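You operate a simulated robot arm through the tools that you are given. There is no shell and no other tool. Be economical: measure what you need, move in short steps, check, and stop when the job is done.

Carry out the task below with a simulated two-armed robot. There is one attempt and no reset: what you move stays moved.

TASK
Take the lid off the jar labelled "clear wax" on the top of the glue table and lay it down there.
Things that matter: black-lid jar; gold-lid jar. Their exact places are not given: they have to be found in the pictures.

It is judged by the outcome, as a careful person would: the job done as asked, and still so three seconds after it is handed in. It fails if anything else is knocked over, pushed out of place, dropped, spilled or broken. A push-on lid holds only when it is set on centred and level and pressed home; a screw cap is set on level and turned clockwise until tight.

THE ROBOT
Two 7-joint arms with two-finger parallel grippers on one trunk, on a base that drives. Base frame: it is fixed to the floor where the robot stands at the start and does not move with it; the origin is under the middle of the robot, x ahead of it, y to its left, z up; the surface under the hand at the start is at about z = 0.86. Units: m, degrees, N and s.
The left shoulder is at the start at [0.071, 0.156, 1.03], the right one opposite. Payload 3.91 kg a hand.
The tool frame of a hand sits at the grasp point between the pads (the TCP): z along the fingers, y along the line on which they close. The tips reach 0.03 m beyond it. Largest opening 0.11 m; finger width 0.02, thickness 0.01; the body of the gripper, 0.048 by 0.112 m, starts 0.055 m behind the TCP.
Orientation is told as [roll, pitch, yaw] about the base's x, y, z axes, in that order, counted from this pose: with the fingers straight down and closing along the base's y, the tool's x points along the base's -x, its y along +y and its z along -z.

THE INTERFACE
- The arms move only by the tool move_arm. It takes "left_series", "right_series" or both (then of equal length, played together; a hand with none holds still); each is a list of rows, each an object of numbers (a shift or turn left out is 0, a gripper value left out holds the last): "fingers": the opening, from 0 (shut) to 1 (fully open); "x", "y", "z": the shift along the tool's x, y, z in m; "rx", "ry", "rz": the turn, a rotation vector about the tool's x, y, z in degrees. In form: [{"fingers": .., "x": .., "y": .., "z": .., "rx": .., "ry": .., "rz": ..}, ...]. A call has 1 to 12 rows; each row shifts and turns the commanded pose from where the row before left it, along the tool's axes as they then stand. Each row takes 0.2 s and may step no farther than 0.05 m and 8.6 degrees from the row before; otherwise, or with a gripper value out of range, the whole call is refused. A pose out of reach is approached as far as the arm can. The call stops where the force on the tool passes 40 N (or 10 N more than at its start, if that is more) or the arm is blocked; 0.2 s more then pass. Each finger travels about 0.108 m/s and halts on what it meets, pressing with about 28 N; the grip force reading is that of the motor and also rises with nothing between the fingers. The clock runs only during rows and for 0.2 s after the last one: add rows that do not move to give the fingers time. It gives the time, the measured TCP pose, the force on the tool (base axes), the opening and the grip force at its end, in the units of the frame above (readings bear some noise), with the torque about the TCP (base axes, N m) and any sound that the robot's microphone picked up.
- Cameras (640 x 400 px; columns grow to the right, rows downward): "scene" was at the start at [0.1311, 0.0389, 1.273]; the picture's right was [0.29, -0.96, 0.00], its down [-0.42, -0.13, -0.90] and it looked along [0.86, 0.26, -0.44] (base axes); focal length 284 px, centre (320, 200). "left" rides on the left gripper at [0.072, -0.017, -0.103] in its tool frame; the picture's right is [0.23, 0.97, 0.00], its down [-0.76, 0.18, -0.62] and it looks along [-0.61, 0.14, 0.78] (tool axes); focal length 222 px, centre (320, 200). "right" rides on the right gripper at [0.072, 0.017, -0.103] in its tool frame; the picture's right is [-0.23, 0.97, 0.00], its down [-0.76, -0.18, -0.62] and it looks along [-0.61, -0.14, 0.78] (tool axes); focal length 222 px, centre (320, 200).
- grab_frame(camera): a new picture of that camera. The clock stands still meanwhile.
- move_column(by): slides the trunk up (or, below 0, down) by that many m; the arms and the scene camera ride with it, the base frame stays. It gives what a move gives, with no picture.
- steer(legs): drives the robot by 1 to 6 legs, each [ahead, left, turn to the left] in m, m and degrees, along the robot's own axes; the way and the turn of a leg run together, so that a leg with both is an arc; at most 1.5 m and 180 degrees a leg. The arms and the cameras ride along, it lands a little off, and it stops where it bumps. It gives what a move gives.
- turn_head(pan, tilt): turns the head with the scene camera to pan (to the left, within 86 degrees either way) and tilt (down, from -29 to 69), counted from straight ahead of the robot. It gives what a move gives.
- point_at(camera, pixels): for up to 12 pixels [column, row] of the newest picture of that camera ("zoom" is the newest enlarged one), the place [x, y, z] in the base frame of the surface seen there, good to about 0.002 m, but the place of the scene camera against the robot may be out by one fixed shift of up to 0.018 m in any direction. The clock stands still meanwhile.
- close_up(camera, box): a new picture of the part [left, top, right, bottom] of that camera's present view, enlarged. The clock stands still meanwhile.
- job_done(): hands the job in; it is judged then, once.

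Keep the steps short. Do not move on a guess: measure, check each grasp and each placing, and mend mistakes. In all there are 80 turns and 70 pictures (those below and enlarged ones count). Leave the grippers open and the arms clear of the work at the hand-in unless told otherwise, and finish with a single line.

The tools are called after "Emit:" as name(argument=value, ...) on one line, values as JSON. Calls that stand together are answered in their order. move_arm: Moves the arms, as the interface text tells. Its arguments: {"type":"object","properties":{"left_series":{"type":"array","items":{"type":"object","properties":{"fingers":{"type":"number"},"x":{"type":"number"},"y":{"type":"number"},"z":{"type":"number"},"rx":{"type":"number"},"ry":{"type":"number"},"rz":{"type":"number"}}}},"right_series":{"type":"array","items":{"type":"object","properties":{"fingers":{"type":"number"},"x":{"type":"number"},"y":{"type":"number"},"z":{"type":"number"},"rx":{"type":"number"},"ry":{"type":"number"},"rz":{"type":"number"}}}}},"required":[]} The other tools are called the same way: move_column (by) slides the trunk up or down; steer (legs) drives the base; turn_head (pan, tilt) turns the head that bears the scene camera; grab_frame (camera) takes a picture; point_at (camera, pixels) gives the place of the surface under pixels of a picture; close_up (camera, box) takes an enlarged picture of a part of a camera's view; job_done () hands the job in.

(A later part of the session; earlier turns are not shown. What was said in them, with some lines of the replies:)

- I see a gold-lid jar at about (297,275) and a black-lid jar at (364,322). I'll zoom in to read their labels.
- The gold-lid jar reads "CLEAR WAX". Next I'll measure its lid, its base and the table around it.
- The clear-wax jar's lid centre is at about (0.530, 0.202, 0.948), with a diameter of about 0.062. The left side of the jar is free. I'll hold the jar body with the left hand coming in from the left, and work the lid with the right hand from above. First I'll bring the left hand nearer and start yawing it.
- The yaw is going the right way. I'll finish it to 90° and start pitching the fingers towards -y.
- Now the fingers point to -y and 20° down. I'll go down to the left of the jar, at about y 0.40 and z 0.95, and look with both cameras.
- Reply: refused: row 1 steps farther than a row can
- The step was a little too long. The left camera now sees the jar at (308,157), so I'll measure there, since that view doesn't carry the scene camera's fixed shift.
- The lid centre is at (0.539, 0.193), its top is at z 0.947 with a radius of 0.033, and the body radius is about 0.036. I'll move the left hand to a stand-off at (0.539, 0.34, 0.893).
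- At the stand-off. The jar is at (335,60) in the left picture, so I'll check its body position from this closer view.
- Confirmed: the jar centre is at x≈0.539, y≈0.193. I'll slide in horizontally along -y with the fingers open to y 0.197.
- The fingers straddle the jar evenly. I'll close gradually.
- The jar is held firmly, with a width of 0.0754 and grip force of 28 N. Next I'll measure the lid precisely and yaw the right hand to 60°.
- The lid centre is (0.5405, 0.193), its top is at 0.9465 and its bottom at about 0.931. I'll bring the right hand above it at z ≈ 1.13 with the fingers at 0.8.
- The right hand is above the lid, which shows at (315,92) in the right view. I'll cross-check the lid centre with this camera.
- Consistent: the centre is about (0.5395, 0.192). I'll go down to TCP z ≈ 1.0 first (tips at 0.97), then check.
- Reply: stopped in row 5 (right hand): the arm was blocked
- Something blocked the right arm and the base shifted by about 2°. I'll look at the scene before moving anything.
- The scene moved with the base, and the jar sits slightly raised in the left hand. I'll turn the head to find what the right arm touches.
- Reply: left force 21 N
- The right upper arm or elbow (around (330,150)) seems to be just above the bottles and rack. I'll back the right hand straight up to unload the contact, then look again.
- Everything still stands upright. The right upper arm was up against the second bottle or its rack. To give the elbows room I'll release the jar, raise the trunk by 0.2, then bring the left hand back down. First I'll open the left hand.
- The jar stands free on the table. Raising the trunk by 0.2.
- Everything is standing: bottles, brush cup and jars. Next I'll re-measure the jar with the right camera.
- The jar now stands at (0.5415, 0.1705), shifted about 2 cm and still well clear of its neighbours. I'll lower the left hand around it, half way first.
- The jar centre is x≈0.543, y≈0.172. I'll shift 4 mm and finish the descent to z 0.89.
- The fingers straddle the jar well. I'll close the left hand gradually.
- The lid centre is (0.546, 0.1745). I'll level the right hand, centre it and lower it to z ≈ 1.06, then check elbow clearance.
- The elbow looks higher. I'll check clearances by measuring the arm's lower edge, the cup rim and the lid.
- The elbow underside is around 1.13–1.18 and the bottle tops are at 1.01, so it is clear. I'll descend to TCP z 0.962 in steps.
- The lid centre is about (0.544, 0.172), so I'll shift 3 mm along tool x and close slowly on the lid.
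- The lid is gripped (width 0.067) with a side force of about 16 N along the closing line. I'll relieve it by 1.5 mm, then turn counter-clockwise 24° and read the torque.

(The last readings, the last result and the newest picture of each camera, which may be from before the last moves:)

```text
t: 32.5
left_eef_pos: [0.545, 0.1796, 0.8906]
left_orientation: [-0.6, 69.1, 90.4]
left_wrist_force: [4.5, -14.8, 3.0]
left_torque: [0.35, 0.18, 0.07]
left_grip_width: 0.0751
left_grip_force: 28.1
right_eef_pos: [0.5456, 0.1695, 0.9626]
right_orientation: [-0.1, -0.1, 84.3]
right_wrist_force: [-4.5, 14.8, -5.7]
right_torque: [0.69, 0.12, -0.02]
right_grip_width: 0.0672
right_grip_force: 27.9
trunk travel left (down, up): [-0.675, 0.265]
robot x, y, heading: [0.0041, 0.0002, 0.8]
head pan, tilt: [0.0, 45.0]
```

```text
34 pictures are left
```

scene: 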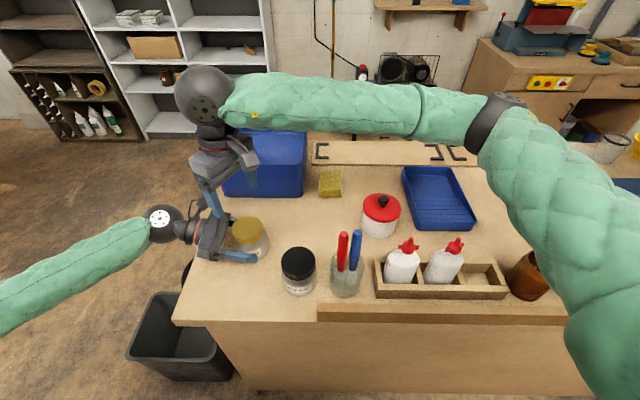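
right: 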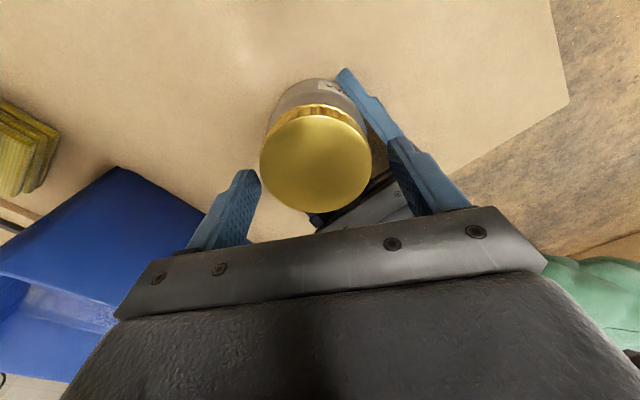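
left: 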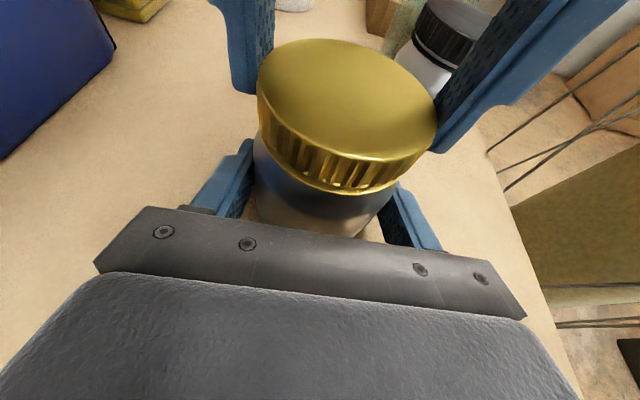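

The lid turned freely (torque about z near 0), so it's a screw thread. I'll relieve the side force by shifting 2.5 mm to +y and keep turning to about 120°.

Emit:
move_arm(right_series=[{"x": -0.0025}, {"rz": -6, "z": -0.0001}, {"rz": -6}, {"rz": -6, "z": -0.0001}, {"rz": -6}, {"rz": -6, "z": -0.0001}, {"rz": -6}, {}])

Emit:
grab_frame(camera="left")

```text
t: 34.3
left_eef_pos: [0.5459, 0.1794, 0.8909]
left_orientation: [-0.5, 69.1, 90.3]
left_wrist_force: [10.2, 19.7, 0.3]
left_torque: [-0.35, 0.45, 0.17]
left_grip_width: 0.0749
left_grip_force: 28.4
right_eef_pos: [0.5465, 0.171, 0.9626]
right_orientation: [0.1, 0.1, 93.4]
right_wrist_force: [-12.1, -18.9, 0.4]
right_torque: [-0.82, 0.44, 0.0]
right_grip_width: 0.067
right_grip_force: 28.4
right hand out of reach, approached as far as the arm can: row 3, 4, 5, 6, 7
trunk travel left (down, up): [-0.675, 0.265]
robot x, y, heading: [0.0049, 0.0013, 0.7]
head pan, tilt: [0.0, 45.0]
```

```text
33 pictures are left
```

left: 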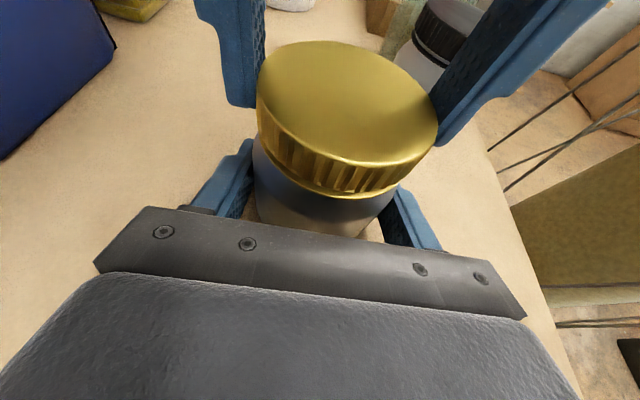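

The right wrist's yaw limit is about 93°, so I'll work in strokes from 30° to 90°. I'll open the right hand slightly and yaw back while staying in place.

Emit:
move_arm(right_series=[{"fingers": 0.74}, {"fingers": 0.74}, {}])

Emit:
grab_frame(camera="right")

```text
t: 35.1
left_eef_pos: [0.5456, 0.1791, 0.8899]
left_orientation: [-0.5, 69.1, 90.4]
left_wrist_force: [-0.6, -1.0, 1.1]
left_torque: [0.07, -0.02, 0.04]
left_grip_width: 0.0749
left_grip_force: 28.4
right_eef_pos: [0.5482, 0.1717, 0.9612]
right_orientation: [0.0, -0.1, 93.3]
right_wrist_force: [-0.3, 0.0, 0.1]
right_torque: [0.0, 0.0, 0.01]
right_grip_width: 0.0813
right_grip_force: 0.1
trunk travel left (down, up): [-0.675, 0.265]
robot x, y, heading: [0.0064, 0.0006, 0.7]
head pan, tilt: [0.0, 45.0]
```

```text
32 pictures are left
```

right: 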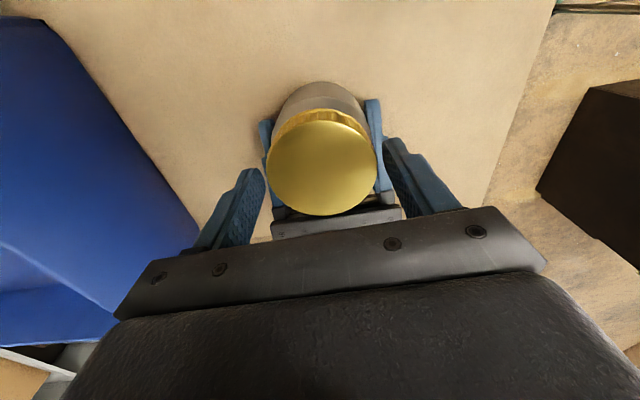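

Emit:
point_at(camera="right", pixels=[[270, 165], [374, 165], [322, 125], [322, 212], [322, 167]])

```text
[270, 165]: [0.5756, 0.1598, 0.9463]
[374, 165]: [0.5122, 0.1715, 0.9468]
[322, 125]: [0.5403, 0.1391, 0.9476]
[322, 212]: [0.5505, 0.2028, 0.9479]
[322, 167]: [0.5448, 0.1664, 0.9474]
```

The lid centre is (0.545, 0.171). I'll shift 3 mm and yaw back to 30°.

Emit:
move_arm(right_series=[{"y": 0.003, "z": -0.001}, {"rz": 7.9}, {"rz": 7.9}, {"rz": 7.9}, {"rz": 7.9}, {"rz": 7.9}, {"rz": 7.9}, {"rz": 7.9}, {"rz": 7.9}, {}])

Emit:
grab_frame(camera="left")

```text
t: 37.3
left_eef_pos: [0.5452, 0.1801, 0.8895]
left_orientation: [-0.5, 69.0, 90.2]
left_wrist_force: [-0.6, -0.9, 0.2]
left_torque: [0.13, -0.03, 0.01]
left_grip_width: 0.075
left_grip_force: 28.3
right_eef_pos: [0.5438, 0.1716, 0.9637]
right_orientation: [-0.1, 0.0, 30.0]
right_wrist_force: [-0.1, 0.7, 0.0]
right_torque: [0.02, -0.05, 0.01]
right_grip_width: 0.0813
right_grip_force: 0.1
trunk travel left (down, up): [-0.675, 0.265]
robot x, y, heading: [0.0075, -0.0001, 0.8]
head pan, tilt: [0.0, 45.0]
```

```text
31 pictures are left
```

left: 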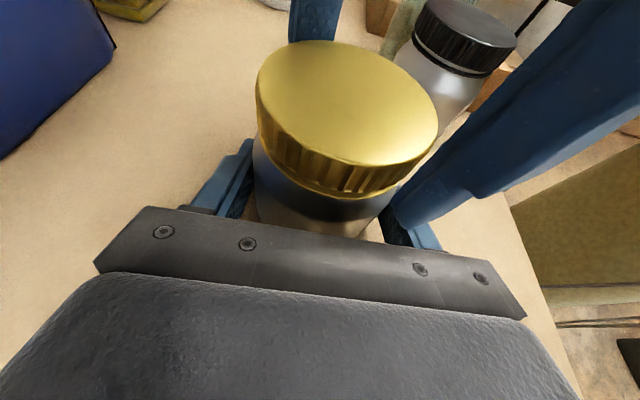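

Clear of the left gripper. I'll close on the lid and turn counter-clockwise about 58°.

Emit:
move_arm(right_series=[{"fingers": 0.66}, {"fingers": 0.6}, {"fingers": 0.45}, {}, {"rz": -7.3}, {"rz": -7.3}, {"rz": -7.3}, {"rz": -7.3}, {"rz": -7.3}, {"rz": -7.3}, {"rz": -7.3}, {"rz": -7.3}])

Emit:
grab_frame(camera="left")

```text
t: 39.9
left_eef_pos: [0.5449, 0.1781, 0.8901]
left_orientation: [-0.5, 69.2, 90.3]
left_wrist_force: [-14.9, 17.8, 6.0]
left_torque: [-0.29, -0.5, -0.26]
left_grip_width: 0.0749
left_grip_force: 28.3
right_eef_pos: [0.5451, 0.1707, 0.9658]
right_orientation: [-0.1, 0.0, 88.7]
right_wrist_force: [18.1, -16.4, 1.4]
right_torque: [-0.67, -0.68, -0.08]
right_grip_width: 0.067
right_grip_force: 27.6
trunk travel left (down, up): [-0.675, 0.265]
robot x, y, heading: [0.0042, 0.0005, 0.8]
head pan, tilt: [0.0, 45.0]
```

```text
30 pictures are left
```

left: 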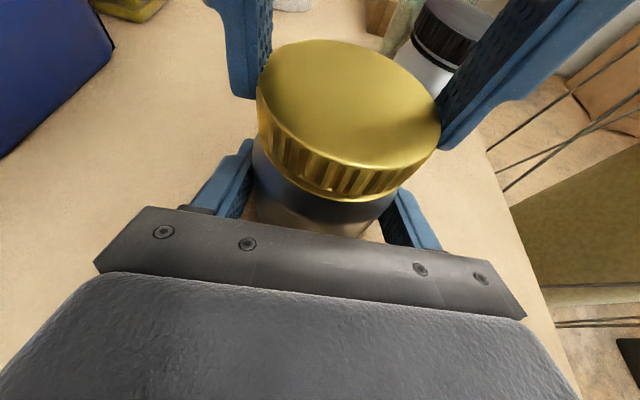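

The lid is turning along. Next stroke: open, yaw back.

Emit:
move_arm(right_series=[{"fingers": 0.74}, {}, {"rz": 7.3}, {"rz": 7.3}, {"rz": 7.3}, {"rz": 7.3}, {"rz": 7.3}, {"rz": 7.3}, {"rz": 7.3}, {"rz": 7.3}, {}])

Emit:
grab_frame(camera="left")

```text
t: 42.3
left_eef_pos: [0.5456, 0.1789, 0.8897]
left_orientation: [-0.5, 68.9, 90.2]
left_wrist_force: [0.0, -1.4, 2.3]
left_torque: [0.11, 0.12, 0.09]
left_grip_width: 0.0748
left_grip_force: 28.3
right_eef_pos: [0.5436, 0.1699, 0.9639]
right_orientation: [-0.1, -0.1, 30.0]
right_wrist_force: [0.3, 1.0, -0.4]
right_torque: [0.0, 0.02, -0.03]
right_grip_width: 0.0812
right_grip_force: 0.1
trunk travel left (down, up): [-0.675, 0.265]
robot x, y, heading: [0.0069, 0.0021, 0.7]
head pan, tilt: [0.0, 45.0]
```

```text
29 pictures are left
```

left: 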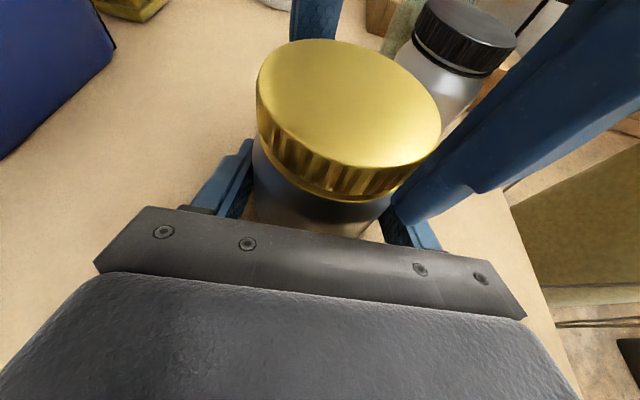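

Emit:
point_at(camera="left", pixels=[[345, 100], [300, 80], [400, 120], [345, 157], [262, 85], [435, 125]])

Emit:
move_arm(right_series=[{"fingers": 0.66, "z": -0.001}, {"fingers": 0.6}, {"fingers": 0.45}, {}, {"rz": -7.3}, {"rz": -7.3}, {"rz": -7.3}, {"rz": -7.3}, {"rz": -7.3}, {"rz": -7.3}, {"rz": -7.3}, {"rz": -7.3}])

Emit:
grab_frame(camera="left")

```text
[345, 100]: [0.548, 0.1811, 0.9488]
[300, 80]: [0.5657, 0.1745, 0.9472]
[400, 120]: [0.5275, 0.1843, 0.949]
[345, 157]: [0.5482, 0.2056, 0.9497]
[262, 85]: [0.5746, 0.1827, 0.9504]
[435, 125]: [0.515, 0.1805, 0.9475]
```

```text
t: 44.9
left_eef_pos: [0.5446, 0.1795, 0.8894]
left_orientation: [-0.5, 69.0, 90.3]
left_wrist_force: [-12.5, 18.4, 0.2]
left_torque: [-0.21, -0.42, -0.19]
left_grip_width: 0.0748
left_grip_force: 28.2
right_eef_pos: [0.5451, 0.1697, 0.9643]
right_orientation: [-0.1, 0.1, 88.5]
right_wrist_force: [15.5, -17.1, 6.8]
right_torque: [-0.72, -0.62, -0.12]
right_grip_width: 0.0673
right_grip_force: 28.3
trunk travel left (down, up): [-0.675, 0.265]
robot x, y, heading: [0.0019, -0.0014, 0.8]
head pan, tilt: [0.0, 45.0]
```

```text
28 pictures are left
```

left: 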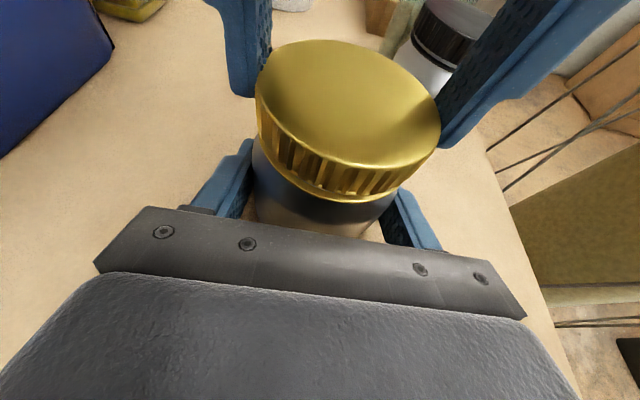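

The lid top has risen about 2 mm, so it is unscrewing. I'll try a gentle 4 mm lift to test whether it's free.

Emit:
move_arm(right_series=[{"z": -0.002}, {"z": -0.002}, {}])

```text
t: 45.7
left_eef_pos: [0.5468, 0.1802, 0.891]
left_orientation: [-0.6, 69.1, 90.3]
left_wrist_force: [-17.7, -2.6, 11.1]
left_torque: [0.01, -0.71, -0.06]
left_grip_width: 0.0753
left_grip_force: 27.7
right_eef_pos: [0.5435, 0.1714, 0.9672]
right_orientation: [0.1, -0.1, 88.6]
right_wrist_force: [18.5, 1.6, -15.6]
right_torque: [0.04, -0.59, -0.07]
right_grip_width: 0.0671
right_grip_force: 27.9
trunk travel left (down, up): [-0.675, 0.265]
robot x, y, heading: [0.0036, 0.0019, 0.8]
head pan, tilt: [0.0, 45.0]
```

Still threaded (15 N pull), so I'll go back down 3 mm, open, re-centre by 1.5 mm and yaw back for another stroke.

Emit:
move_arm(right_series=[{"z": 0.002}, {"fingers": 0.74}, {"y": -0.0015, "x": -0.001}, {"rz": 7.3}, {"rz": 7.3}, {"rz": 7.3}, {"rz": 7.3}, {"rz": 7.3}, {"rz": 7.3}, {"rz": 7.3}, {"rz": 7.3}, {}])

Emit:
move_arm(right_series=[{"fingers": 0.66}, {"fingers": 0.6}, {"fingers": 0.45}, {}, {"rz": -7.3}, {"rz": -7.3}, {"rz": -7.3}, {"rz": -7.3}, {"rz": -7.3}, {"rz": -7.3}, {"rz": -7.3}, {"rz": -7.3}])

Emit:
grab_frame(camera="left")

```text
t: 48.3
left_eef_pos: [0.5452, 0.1805, 0.8888]
left_orientation: [-0.6, 69.1, 90.4]
left_wrist_force: [-0.2, -0.1, 0.2]
left_torque: [0.02, 0.01, 0.01]
left_grip_width: 0.0752
left_grip_force: 28.2
right_eef_pos: [0.5458, 0.1707, 0.9654]
right_orientation: [0.0, 0.0, 30.1]
right_wrist_force: [0.1, 0.2, 0.6]
right_torque: [0.01, 0.0, 0.01]
right_grip_width: 0.0812
right_grip_force: 0.2
trunk travel left (down, up): [-0.675, 0.265]
robot x, y, heading: [0.0094, 0.0019, 0.9]
head pan, tilt: [0.0, 45.0]
```

```text
t: 50.9
left_eef_pos: [0.5443, 0.1797, 0.8903]
left_orientation: [-0.4, 69.0, 90.4]
left_wrist_force: [3.0, 6.5, -4.5]
left_torque: [-0.4, 0.49, 0.03]
left_grip_width: 0.0749
left_grip_force: 28.2
right_eef_pos: [0.5477, 0.1716, 0.967]
right_orientation: [0.0, 0.0, 88.6]
right_wrist_force: [-1.7, -6.5, 5.5]
right_torque: [-0.09, -0.33, 0.0]
right_grip_width: 0.0669
right_grip_force: 28.1
trunk travel left (down, up): [-0.675, 0.265]
robot x, y, heading: [0.0098, -0.001, 0.7]
head pan, tilt: [0.0, 45.0]
```

```text
27 pictures are left
```

left: 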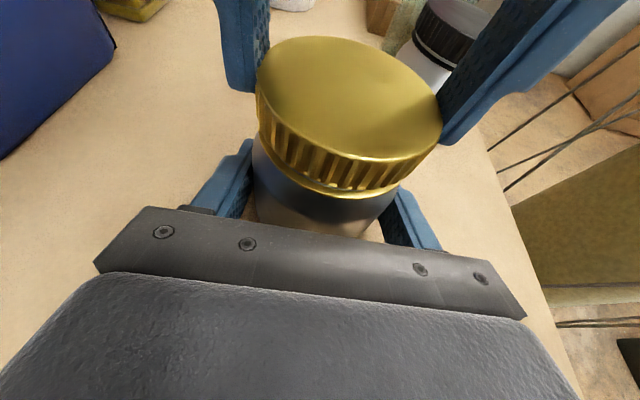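

Side forces are much lower now, and more neck is showing. I'll test a lift again.

Emit:
move_arm(right_series=[{"z": -0.002}, {"z": -0.002}, {}])

```text
t: 51.7
left_eef_pos: [0.5454, 0.1798, 0.8908]
left_orientation: [-0.8, 69.1, 90.1]
left_wrist_force: [2.4, 1.4, 15.5]
left_torque: [0.0, 0.26, 0.02]
left_grip_width: 0.075
left_grip_force: 27.9
right_eef_pos: [0.5465, 0.172, 0.9685]
right_orientation: [0.0, 0.0, 88.5]
right_wrist_force: [-1.9, -1.2, -20.0]
right_torque: [-0.21, -0.13, 0.02]
right_grip_width: 0.0669
right_grip_force: 27.5
trunk travel left (down, up): [-0.675, 0.265]
robot x, y, heading: [0.0093, -0.0011, 0.9]
head pan, tilt: [0.0, 45.0]
```

Still threaded. More strokes follow, each with a small rise.

Emit:
move_arm(right_series=[{"z": 0.0025}, {"fingers": 0.74}, {}, {"rz": 7.3}, {"rz": 7.3}, {"rz": 7.3}, {"rz": 7.3}, {"rz": 7.3}, {"rz": 7.3}, {"rz": 7.3}, {"rz": 7.3}, {}])

Emit:
move_arm(right_series=[{"fingers": 0.66}, {"fingers": 0.6}, {"fingers": 0.45}, {}, {"rz": -7.3}, {"rz": -7.3}, {"rz": -7.3}, {"rz": -7.3}, {"rz": -7.3}, {"rz": -7.3}, {"rz": -7.3}, {"rz": -7.3}])

Emit:
move_arm(right_series=[{"z": -0.002}, {"z": -0.002}, {}])

Emit:
grab_frame(camera="left")

```text
t: 54.3
left_eef_pos: [0.5455, 0.1802, 0.8894]
left_orientation: [-0.5, 69.0, 90.4]
left_wrist_force: [0.0, -0.6, -2.8]
left_torque: [0.02, -0.02, 0.05]
left_grip_width: 0.075
left_grip_force: 28.0
right_eef_pos: [0.5459, 0.1711, 0.9673]
right_orientation: [-0.1, 0.0, 29.9]
right_wrist_force: [-1.2, -0.2, -0.2]
right_torque: [0.03, 0.01, 0.01]
right_grip_width: 0.0814
right_grip_force: 0.2
trunk travel left (down, up): [-0.675, 0.265]
robot x, y, heading: [0.0054, 0.0006, 0.9]
head pan, tilt: [0.0, 45.0]
```

```text
t: 56.9
left_eef_pos: [0.5469, 0.1804, 0.8892]
left_orientation: [-0.5, 69.0, 90.4]
left_wrist_force: [-6.5, 0.7, -4.8]
left_torque: [0.0, -0.32, 0.01]
left_grip_width: 0.0748
left_grip_force: 27.7
right_eef_pos: [0.545, 0.1723, 0.9691]
right_orientation: [0.1, 0.0, 88.6]
right_wrist_force: [6.9, -1.3, 0.7]
right_torque: [-0.04, -0.17, -0.09]
right_grip_width: 0.0675
right_grip_force: 28.3
trunk travel left (down, up): [-0.675, 0.265]
robot x, y, heading: [0.0055, -0.0017, 0.6]
head pan, tilt: [0.0, 45.0]
```

```text
t: 57.7
left_eef_pos: [0.5466, 0.1796, 0.8896]
left_orientation: [-0.5, 69.1, 90.4]
left_wrist_force: [-2.0, -0.7, -1.2]
left_torque: [0.05, -0.13, -0.04]
left_grip_width: 0.0747
left_grip_force: 27.8
right_eef_pos: [0.5442, 0.1701, 0.971]
right_orientation: [0.0, 0.0, 88.6]
right_wrist_force: [2.4, -0.1, -2.1]
right_torque: [0.0, 0.0, 0.0]
right_grip_width: 0.0676
right_grip_force: 27.5
trunk travel left (down, up): [-0.675, 0.265]
robot x, y, heading: [0.0039, -0.0008, 1.1]
head pan, tilt: [0.0, 45.0]
```

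```text
26 pictures are left
```

left: 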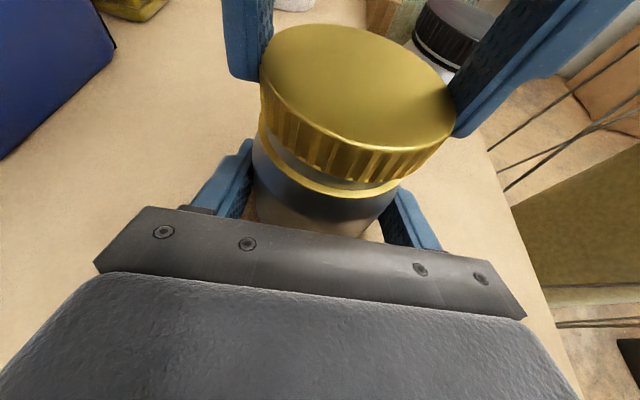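

The lid is free: the pull is only 2 N and the neck is visible. I'll lift it straight up.

Emit:
move_arm(right_series=[{"z": -0.005}, {"z": -0.01}, {"z": -0.02}, {"z": -0.03}, {"z": -0.03}, {"z": -0.02}, {}])

Emit:
grab_frame(camera="left")

Emit:
grab_frame(camera="scene")

```text
t: 59.3
left_eef_pos: [0.5463, 0.18, 0.8896]
left_orientation: [-0.5, 69.0, 90.4]
left_wrist_force: [-0.1, -0.9, -2.5]
left_torque: [0.07, -0.02, 0.01]
left_grip_width: 0.0749
left_grip_force: 28.1
right_eef_pos: [0.546, 0.1697, 1.0853]
right_orientation: [0.1, 0.0, 88.5]
right_wrist_force: [1.2, -0.1, 0.2]
right_torque: [0.0, -0.01, -0.02]
right_grip_width: 0.0675
right_grip_force: 28.3
trunk travel left (down, up): [-0.675, 0.265]
robot x, y, heading: [0.0051, 0.0004, 1.0]
head pan, tilt: [0.0, 45.0]
```

```text
25 pictures are left
```

left: 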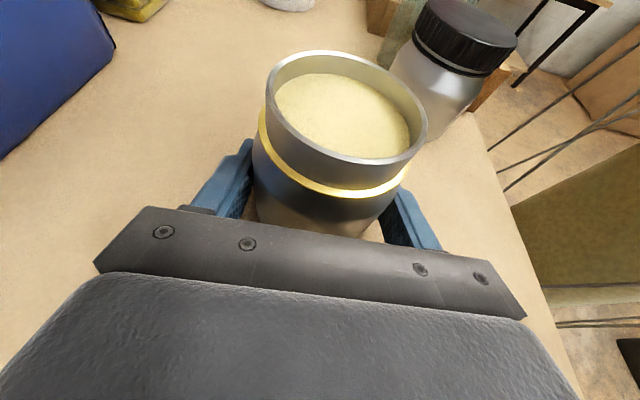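

```text
24 pictures are left
```

scene: 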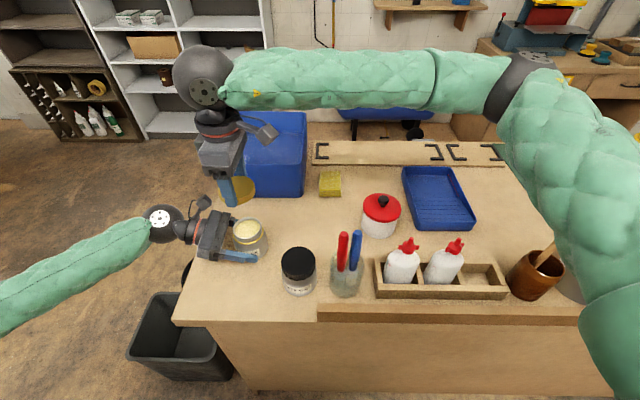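

The lid is off and held. I'll measure a free table spot around (305,222) in the scene picture.

Emit:
point_at(camera="scene", pixels=[[305, 220], [320, 225], [300, 205], [335, 212], [330, 195], [300, 250], [264, 240], [365, 225], [343, 240], [302, 195]])

Emit:
grab_frame(camera="right")

```text
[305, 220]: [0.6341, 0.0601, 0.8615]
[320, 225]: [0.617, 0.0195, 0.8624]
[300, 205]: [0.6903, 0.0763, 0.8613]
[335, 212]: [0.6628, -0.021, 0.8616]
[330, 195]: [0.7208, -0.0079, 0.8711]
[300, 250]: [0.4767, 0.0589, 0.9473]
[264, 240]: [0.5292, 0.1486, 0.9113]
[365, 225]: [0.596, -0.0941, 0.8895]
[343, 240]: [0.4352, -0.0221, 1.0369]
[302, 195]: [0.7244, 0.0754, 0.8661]
```

```text
23 pictures are left
```

right: 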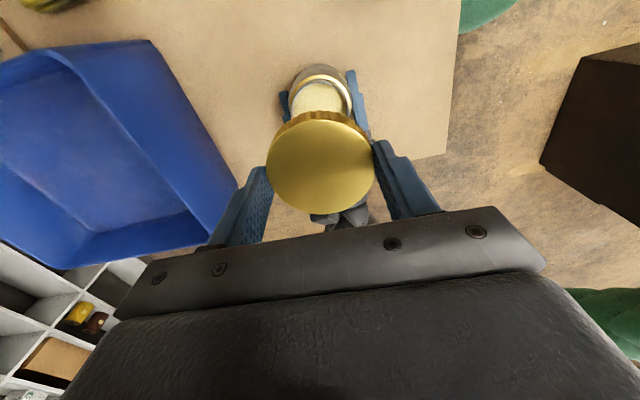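

The target is (0.61, 0.055), about 0.1 m clear of the box, pot and jars. I'll move across at this height, come partly down and check.

Emit:
move_arm(right_series=[{"x": 0.0283, "y": -0.0168}, {"x": 0.0283, "y": -0.0168}, {"x": 0.0283, "y": -0.0168}, {"x": 0.0283, "y": -0.0168}, {"z": 0.03}, {"z": 0.03}, {"z": 0.03}, {}])

Emit:
grab_frame(camera="scene")

Emit:
grab_frame(camera="right")

```text
t: 61.1
left_eef_pos: [0.5449, 0.1792, 0.8894]
left_orientation: [-0.5, 69.1, 90.3]
left_wrist_force: [0.4, -0.5, -3.8]
left_torque: [0.01, -0.02, 0.0]
left_grip_width: 0.0749
left_grip_force: 28.0
right_eef_pos: [0.5814, 0.1042, 0.9944]
right_orientation: [-0.1, 0.0, 88.6]
right_wrist_force: [0.2, -0.7, -0.5]
right_torque: [-0.01, -0.04, 0.01]
right_grip_width: 0.0674
right_grip_force: 28.4
right hand out of reach, approached as far as the arm can: row 3, 4
trunk travel left (down, up): [-0.675, 0.265]
robot x, y, heading: [0.0038, 0.0014, 0.7]
head pan, tilt: [0.0, 45.0]
```

```text
22 pictures are left
```

scene: 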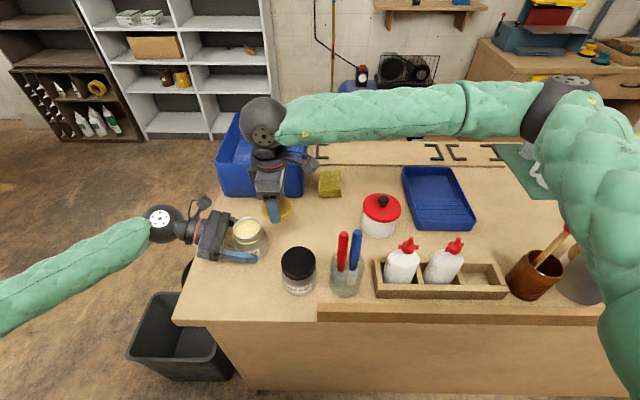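

```text
21 pictures are left
```

right: 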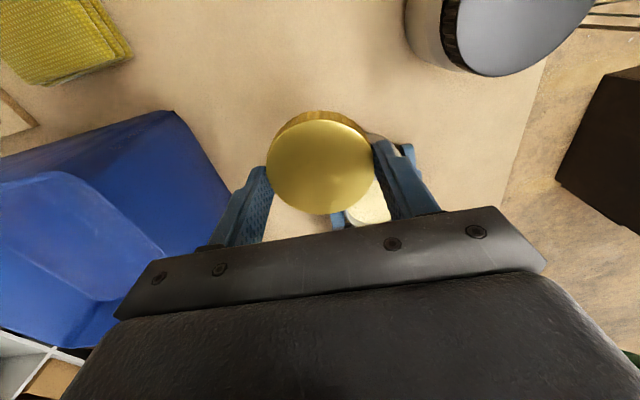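

The wrist yaw limit stopped the move short. I'll rise slightly, yaw back to about 40°, then go to the target.

Emit:
move_arm(right_series=[{"z": -0.03}, {"rz": 8}, {"rz": 8}, {"rz": 8}, {"rz": 8}, {"rz": 8}, {"rz": 8}, {"x": 0.005, "y": -0.028}, {"x": 0.005, "y": -0.028}, {}])

Emit:
grab_frame(camera="right")

```text
t: 63.3
left_eef_pos: [0.5454, 0.1803, 0.8904]
left_orientation: [-0.5, 69.1, 90.4]
left_wrist_force: [-0.2, -1.1, -3.4]
left_torque: [-0.03, 0.0, 0.02]
left_grip_width: 0.0746
left_grip_force: 28.0
right_eef_pos: [0.6139, 0.0561, 1.0279]
right_orientation: [-0.1, -0.1, 40.4]
right_wrist_force: [0.7, 0.2, 0.6]
right_torque: [0.01, 0.0, 0.02]
right_grip_width: 0.0672
right_grip_force: 28.1
trunk travel left (down, up): [-0.675, 0.265]
robot x, y, heading: [0.0081, 0.0006, 0.7]
head pan, tilt: [0.0, 45.0]
```

```text
20 pictures are left
```

right: 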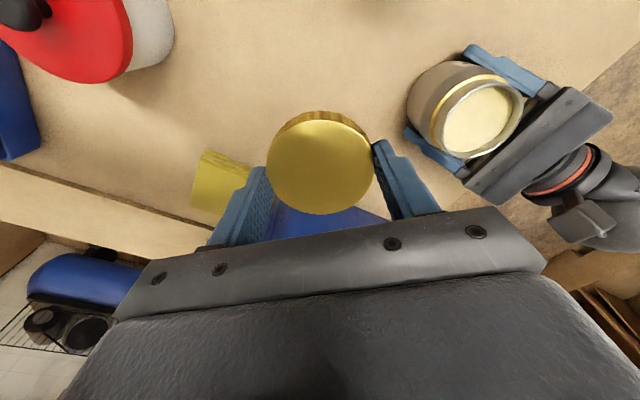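

The spot under the lid is clear. I'll lower to TCP z ≈ 0.905.

Emit:
move_arm(right_series=[{"z": 0.03}, {"z": 0.03}, {"z": 0.03}, {"z": 0.02}, {"z": 0.012}, {}])

Emit:
grab_frame(camera="scene")

Emit:
grab_frame(camera="left")

```text
t: 64.7
left_eef_pos: [0.5453, 0.1805, 0.8902]
left_orientation: [-0.4, 69.0, 90.5]
left_wrist_force: [0.5, 0.1, -3.4]
left_torque: [0.01, 0.0, 0.03]
left_grip_width: 0.075
left_grip_force: 28.1
right_eef_pos: [0.6154, 0.055, 0.9069]
right_orientation: [-0.1, 0.0, 40.5]
right_wrist_force: [-0.6, -0.3, 0.2]
right_torque: [0.03, 0.02, 0.02]
right_grip_width: 0.0675
right_grip_force: 28.2
trunk travel left (down, up): [-0.675, 0.265]
robot x, y, heading: [0.0038, 0.0011, 0.7]
head pan, tilt: [0.0, 45.0]
```

```text
19 pictures are left
```

scene: 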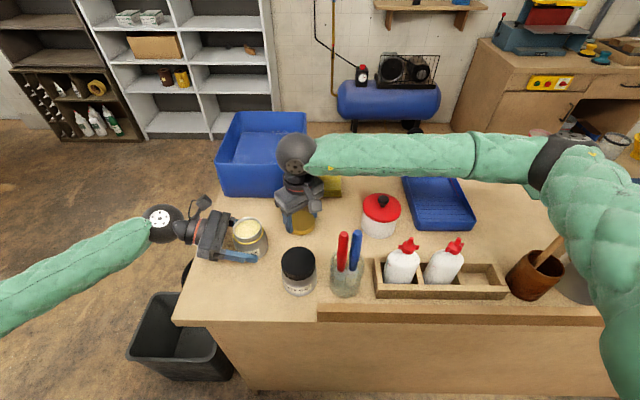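

```text
18 pictures are left
```

left: 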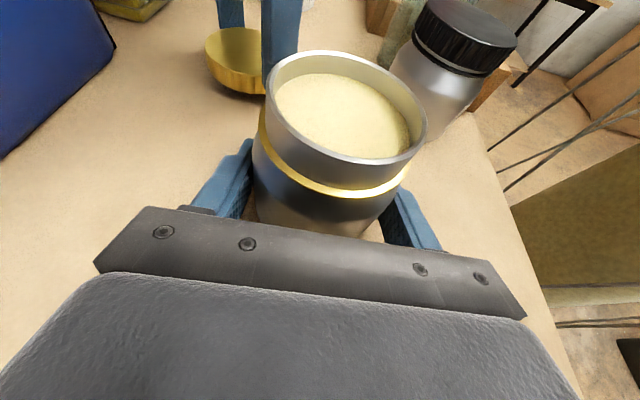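

All clear. I'll measure how far the lid is above the table.

Emit:
point_at(camera="left", pixels=[[235, 78], [235, 88], [235, 94], [235, 104], [250, 90]])

Emit:
move_arm(right_series=[{"z": 0.003}, {"z": 0.003}, {"z": 0.002}, {}])

```text
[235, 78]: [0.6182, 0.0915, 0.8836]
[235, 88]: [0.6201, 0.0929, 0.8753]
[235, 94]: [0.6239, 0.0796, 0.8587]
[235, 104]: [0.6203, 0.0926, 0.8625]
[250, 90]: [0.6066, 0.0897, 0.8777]
```

```text
t: 65.7
left_eef_pos: [0.5455, 0.1792, 0.8895]
left_orientation: [-0.5, 69.0, 90.4]
left_wrist_force: [0.0, 0.3, -3.3]
left_torque: [0.03, -0.01, 0.0]
left_grip_width: 0.0749
left_grip_force: 27.8
right_eef_pos: [0.6136, 0.0556, 0.8983]
right_orientation: [0.0, -0.2, 40.6]
right_wrist_force: [0.1, 0.9, -0.3]
right_torque: [0.03, 0.03, 0.03]
right_grip_width: 0.0673
right_grip_force: 28.0
trunk travel left (down, up): [-0.675, 0.265]
robot x, y, heading: [0.0065, -0.0003, 0.7]
head pan, tilt: [0.0, 45.0]
```

No contact yet. I'll lower further in 1.5 mm steps and watch the force.

Emit:
move_arm(right_series=[{"z": 0.0015}, {"z": 0.0015}, {"z": 0.001}, {}])

Emit:
close_up(camera="left", box=[180, 0, 340, 120])

```text
t: 66.7
left_eef_pos: [0.546, 0.1795, 0.8896]
left_orientation: [-0.5, 68.9, 90.5]
left_wrist_force: [0.2, 0.3, -3.9]
left_torque: [0.02, 0.02, -0.03]
left_grip_width: 0.0751
left_grip_force: 27.6
right_eef_pos: [0.6144, 0.0547, 0.8933]
right_orientation: [0.0, -0.1, 40.4]
right_wrist_force: [-1.1, 2.6, 3.9]
right_torque: [0.02, 0.1, -0.1]
right_grip_width: 0.0673
right_grip_force: 28.3
trunk travel left (down, up): [-0.675, 0.265]
robot x, y, heading: [0.0085, 0.0002, 0.9]
head pan, tilt: [0.0, 45.0]
```

```text
3.33 times, centred on (260, 60) of left
```

zoom: 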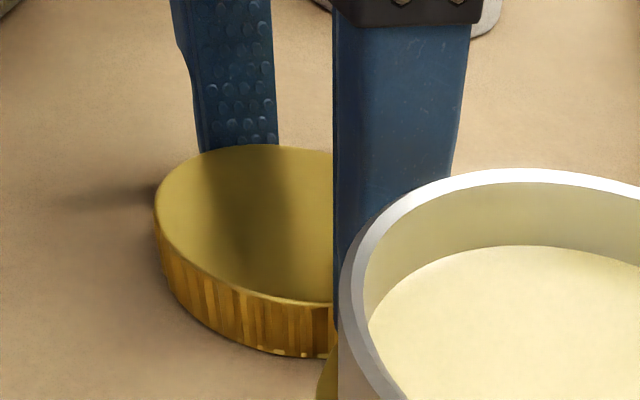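

The lid rests on the table with light contact of 4 N. I'll open the right hand.

Emit:
move_arm(right_series=[{"fingers": 0.66}, {"fingers": 0.72}, {"fingers": 0.8}, {}])

Emit:
grab_frame(camera="right")

```text
t: 67.7
left_eef_pos: [0.5462, 0.1802, 0.8907]
left_orientation: [-0.6, 69.1, 90.4]
left_wrist_force: [0.2, 0.4, -3.4]
left_torque: [-0.01, 0.0, 0.0]
left_grip_width: 0.0747
left_grip_force: 27.9
right_eef_pos: [0.6143, 0.0554, 0.8942]
right_orientation: [0.0, -0.1, 40.5]
right_wrist_force: [-0.8, 0.5, 0.1]
right_torque: [0.0, -0.01, 0.0]
right_grip_width: 0.088
right_grip_force: 0.1
trunk travel left (down, up): [-0.675, 0.265]
robot x, y, heading: [0.007, 0.0014, 0.6]
head pan, tilt: [0.0, 45.0]
```

```text
16 pictures are left
```

right: 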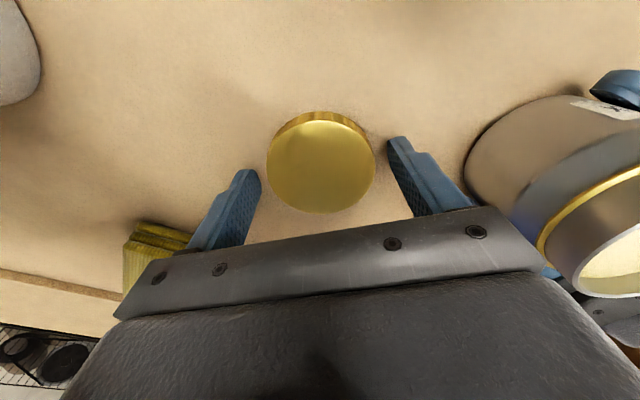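

The lid is released, lying flat. I'll raise the right hand clear. The left hand reads -3.4 N (it carries the jar's weight), so I'll lower it by 1 mm steps until it touches.

Emit:
move_arm(right_series=[{"z": -0.03}, {"z": -0.045}, {"z": -0.045}, {"z": -0.045}, {"z": -0.045}, {}])

Emit:
move_arm(left_series=[{"x": -0.00093, "z": 0.00036}, {}])

Emit:
close_up(camera="scene", box=[180, 190, 340, 300])

```text
t: 69.1
left_eef_pos: [0.5465, 0.1805, 0.8898]
left_orientation: [-0.4, 69.0, 90.3]
left_wrist_force: [-0.5, -0.4, -2.6]
left_torque: [0.01, 0.01, 0.04]
left_grip_width: 0.0747
left_grip_force: 28.2
right_eef_pos: [0.6148, 0.0563, 1.1063]
right_orientation: [0.1, 0.0, 40.4]
right_wrist_force: [-0.7, -0.3, 0.4]
right_torque: [0.03, 0.0, 0.01]
right_grip_width: 0.0879
right_grip_force: 0.1
trunk travel left (down, up): [-0.675, 0.265]
robot x, y, heading: [0.0052, 0.0009, 0.7]
head pan, tilt: [0.0, 45.0]
```

```text
t: 69.7
left_eef_pos: [0.5469, 0.1795, 0.8902]
left_orientation: [-0.7, 69.1, 90.3]
left_wrist_force: [1.4, 1.7, 6.9]
left_torque: [-0.31, 0.11, 0.04]
left_grip_width: 0.0749
left_grip_force: 28.0
right_eef_pos: [0.6155, 0.0575, 1.1078]
right_orientation: [0.0, -0.1, 40.6]
right_wrist_force: [0.1, 0.3, -0.7]
right_torque: [0.02, 0.0, 0.03]
right_grip_width: 0.088
right_grip_force: 0.0
trunk travel left (down, up): [-0.675, 0.265]
robot x, y, heading: [0.007, 0.0, 0.6]
head pan, tilt: [0.0, 45.0]
```

```text
3.64 times, centred on (260, 245) of scene
```

zoom: 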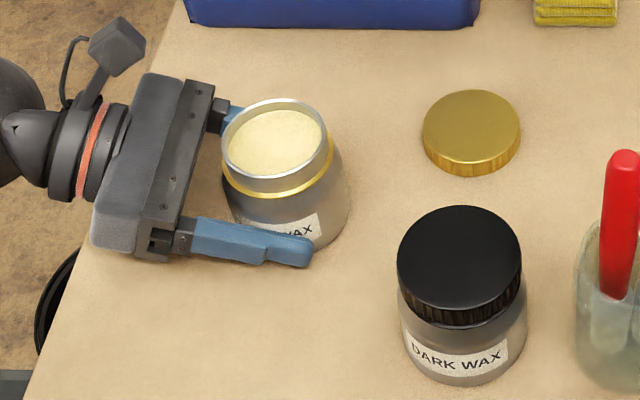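

The jar touches down (7 N). While it's in hand I'll put it back where it first stood: lift 4 mm, move 2 cm along +y and 5 mm along -x, and set it down.

Emit:
move_arm(left_series=[{"x": 0.0037, "z": -0.0014}, {"x": -0.0037, "z": -0.0098, "y": 0.0027}, {"x": -0.0037, "z": -0.0098, "y": 0.0027}, {}, {"x": -0.0019, "z": 0.0007}, {"x": -0.0017, "z": 0.0007}, {}])

Emit:
grab_frame(camera="left")

```text
t: 71.3
left_eef_pos: [0.5397, 0.1989, 0.8894]
left_orientation: [-0.7, 69.1, 90.3]
left_wrist_force: [0.8, 0.3, 4.9]
left_torque: [-0.29, 0.07, 0.02]
left_grip_width: 0.0752
left_grip_force: 28.6
right_eef_pos: [0.6157, 0.0565, 1.1079]
right_orientation: [0.0, -0.1, 40.6]
right_wrist_force: [-0.3, -0.8, -0.8]
right_torque: [0.03, -0.02, -0.03]
right_grip_width: 0.0878
right_grip_force: 0.0
trunk travel left (down, up): [-0.675, 0.265]
robot x, y, heading: [0.0065, -0.0021, 0.8]
head pan, tilt: [0.0, 45.0]
```

```text
14 pictures are left
```

left: 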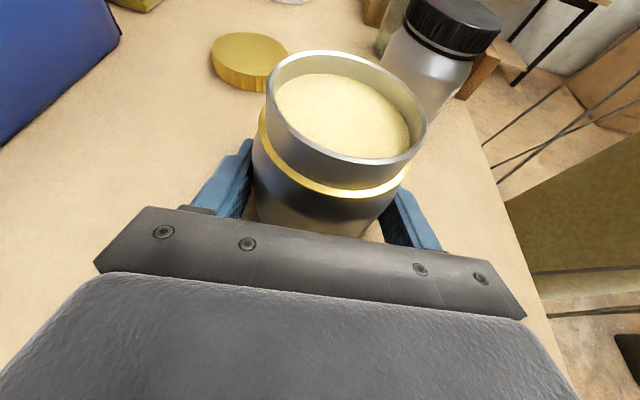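

The jar is set down (5 N contact). I'll open the left hand gradually and back away along +y.

Emit:
move_arm(left_series=[{"fingers": 0.72}, {"fingers": 0.82}, {"fingers": 1.0}, {}, {"x": -0.0134, "z": -0.035}, {"x": -0.0134, "z": -0.035}, {"x": -0.0134, "z": -0.035}, {"x": -0.0134, "z": -0.035}, {"x": 0.04}, {"x": 0.04}, {}])

Emit:
grab_frame(camera="scene")

Emit:
grab_frame(camera="left")

```text
t: 73.7
left_eef_pos: [0.5385, 0.3203, 0.9626]
left_orientation: [-0.6, 69.1, 90.4]
left_wrist_force: [-0.4, 0.8, 0.2]
left_torque: [0.01, 0.0, 0.01]
left_grip_width: 0.11
left_grip_force: 0.1
right_eef_pos: [0.6155, 0.0576, 1.1057]
right_orientation: [0.0, 0.0, 40.5]
right_wrist_force: [0.6, 0.0, 0.4]
right_torque: [-0.01, -0.01, 0.0]
right_grip_width: 0.0882
right_grip_force: 0.0
trunk travel left (down, up): [-0.675, 0.265]
robot x, y, heading: [0.007, 0.0047, 0.8]
head pan, tilt: [0.0, 45.0]
```

```text
13 pictures are left
```

scene: 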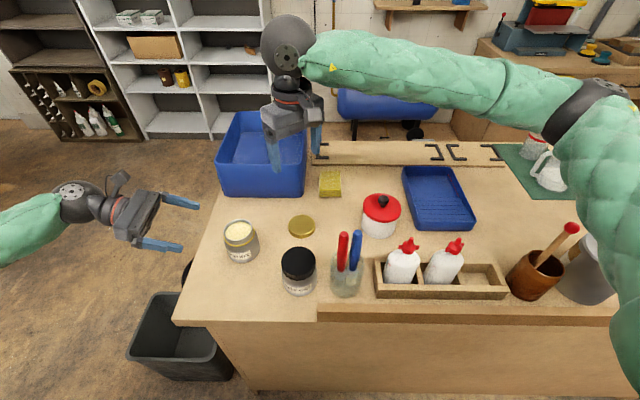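

```text
12 pictures are left
```

left: 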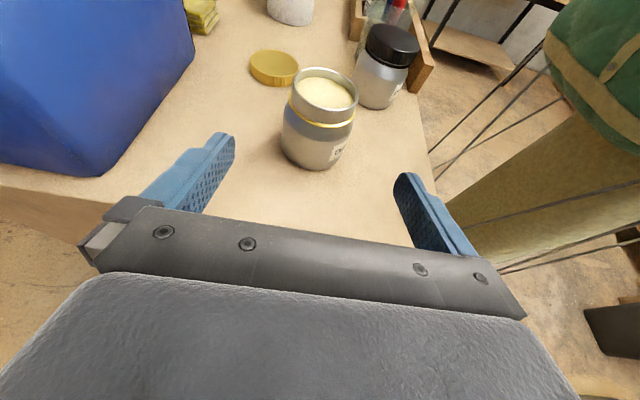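

The jar stands upright and open, the lid lies flat beside it, and everything else is in place. I'll raise both hands well clear and open the right gripper fully.

Emit:
move_arm(right_series=[{"z": -0.04, "fingers": 1.0}, {"z": -0.04}, {"z": -0.04}, {}], left_series=[{"z": -0.03}, {"z": -0.03}, {"z": -0.03}, {}])

Emit:
close_up(camera="scene", box=[180, 170, 600, 330])

```text
t: 74.7
left_eef_pos: [0.5389, 0.4039, 0.9961]
left_orientation: [-0.4, 69.1, 90.4]
left_wrist_force: [0.1, 0.6, 0.2]
left_torque: [-0.02, 0.02, -0.02]
left_grip_width: 0.1097
left_grip_force: 0.1
right_eef_pos: [0.6124, 0.0542, 1.2245]
right_orientation: [-0.1, -0.1, 40.6]
right_wrist_force: [-0.1, -0.8, -0.1]
right_torque: [-0.02, -0.02, -0.04]
right_grip_width: 0.1097
right_grip_force: 0.0
trunk travel left (down, up): [-0.675, 0.265]
robot x, y, heading: [0.0042, 0.0017, 0.6]
head pan, tilt: [0.0, 45.0]
```

```text
1.52 times, centred on (390, 250) of scene
```

zoom: 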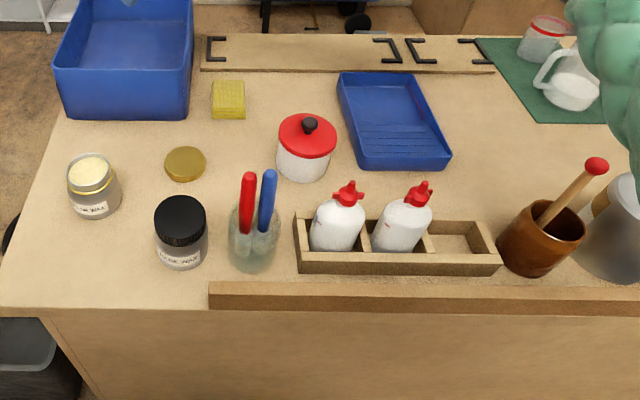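

Everything is in order, so I'm handing in.

Emit:
job_done()

```text
The job is handed in.
```

The "clear wax" jar's lid is off and lying flat on the glue table next to the upright open jar; the right arm bumped something near the bottle rack early on, but nothing fell or spilled.
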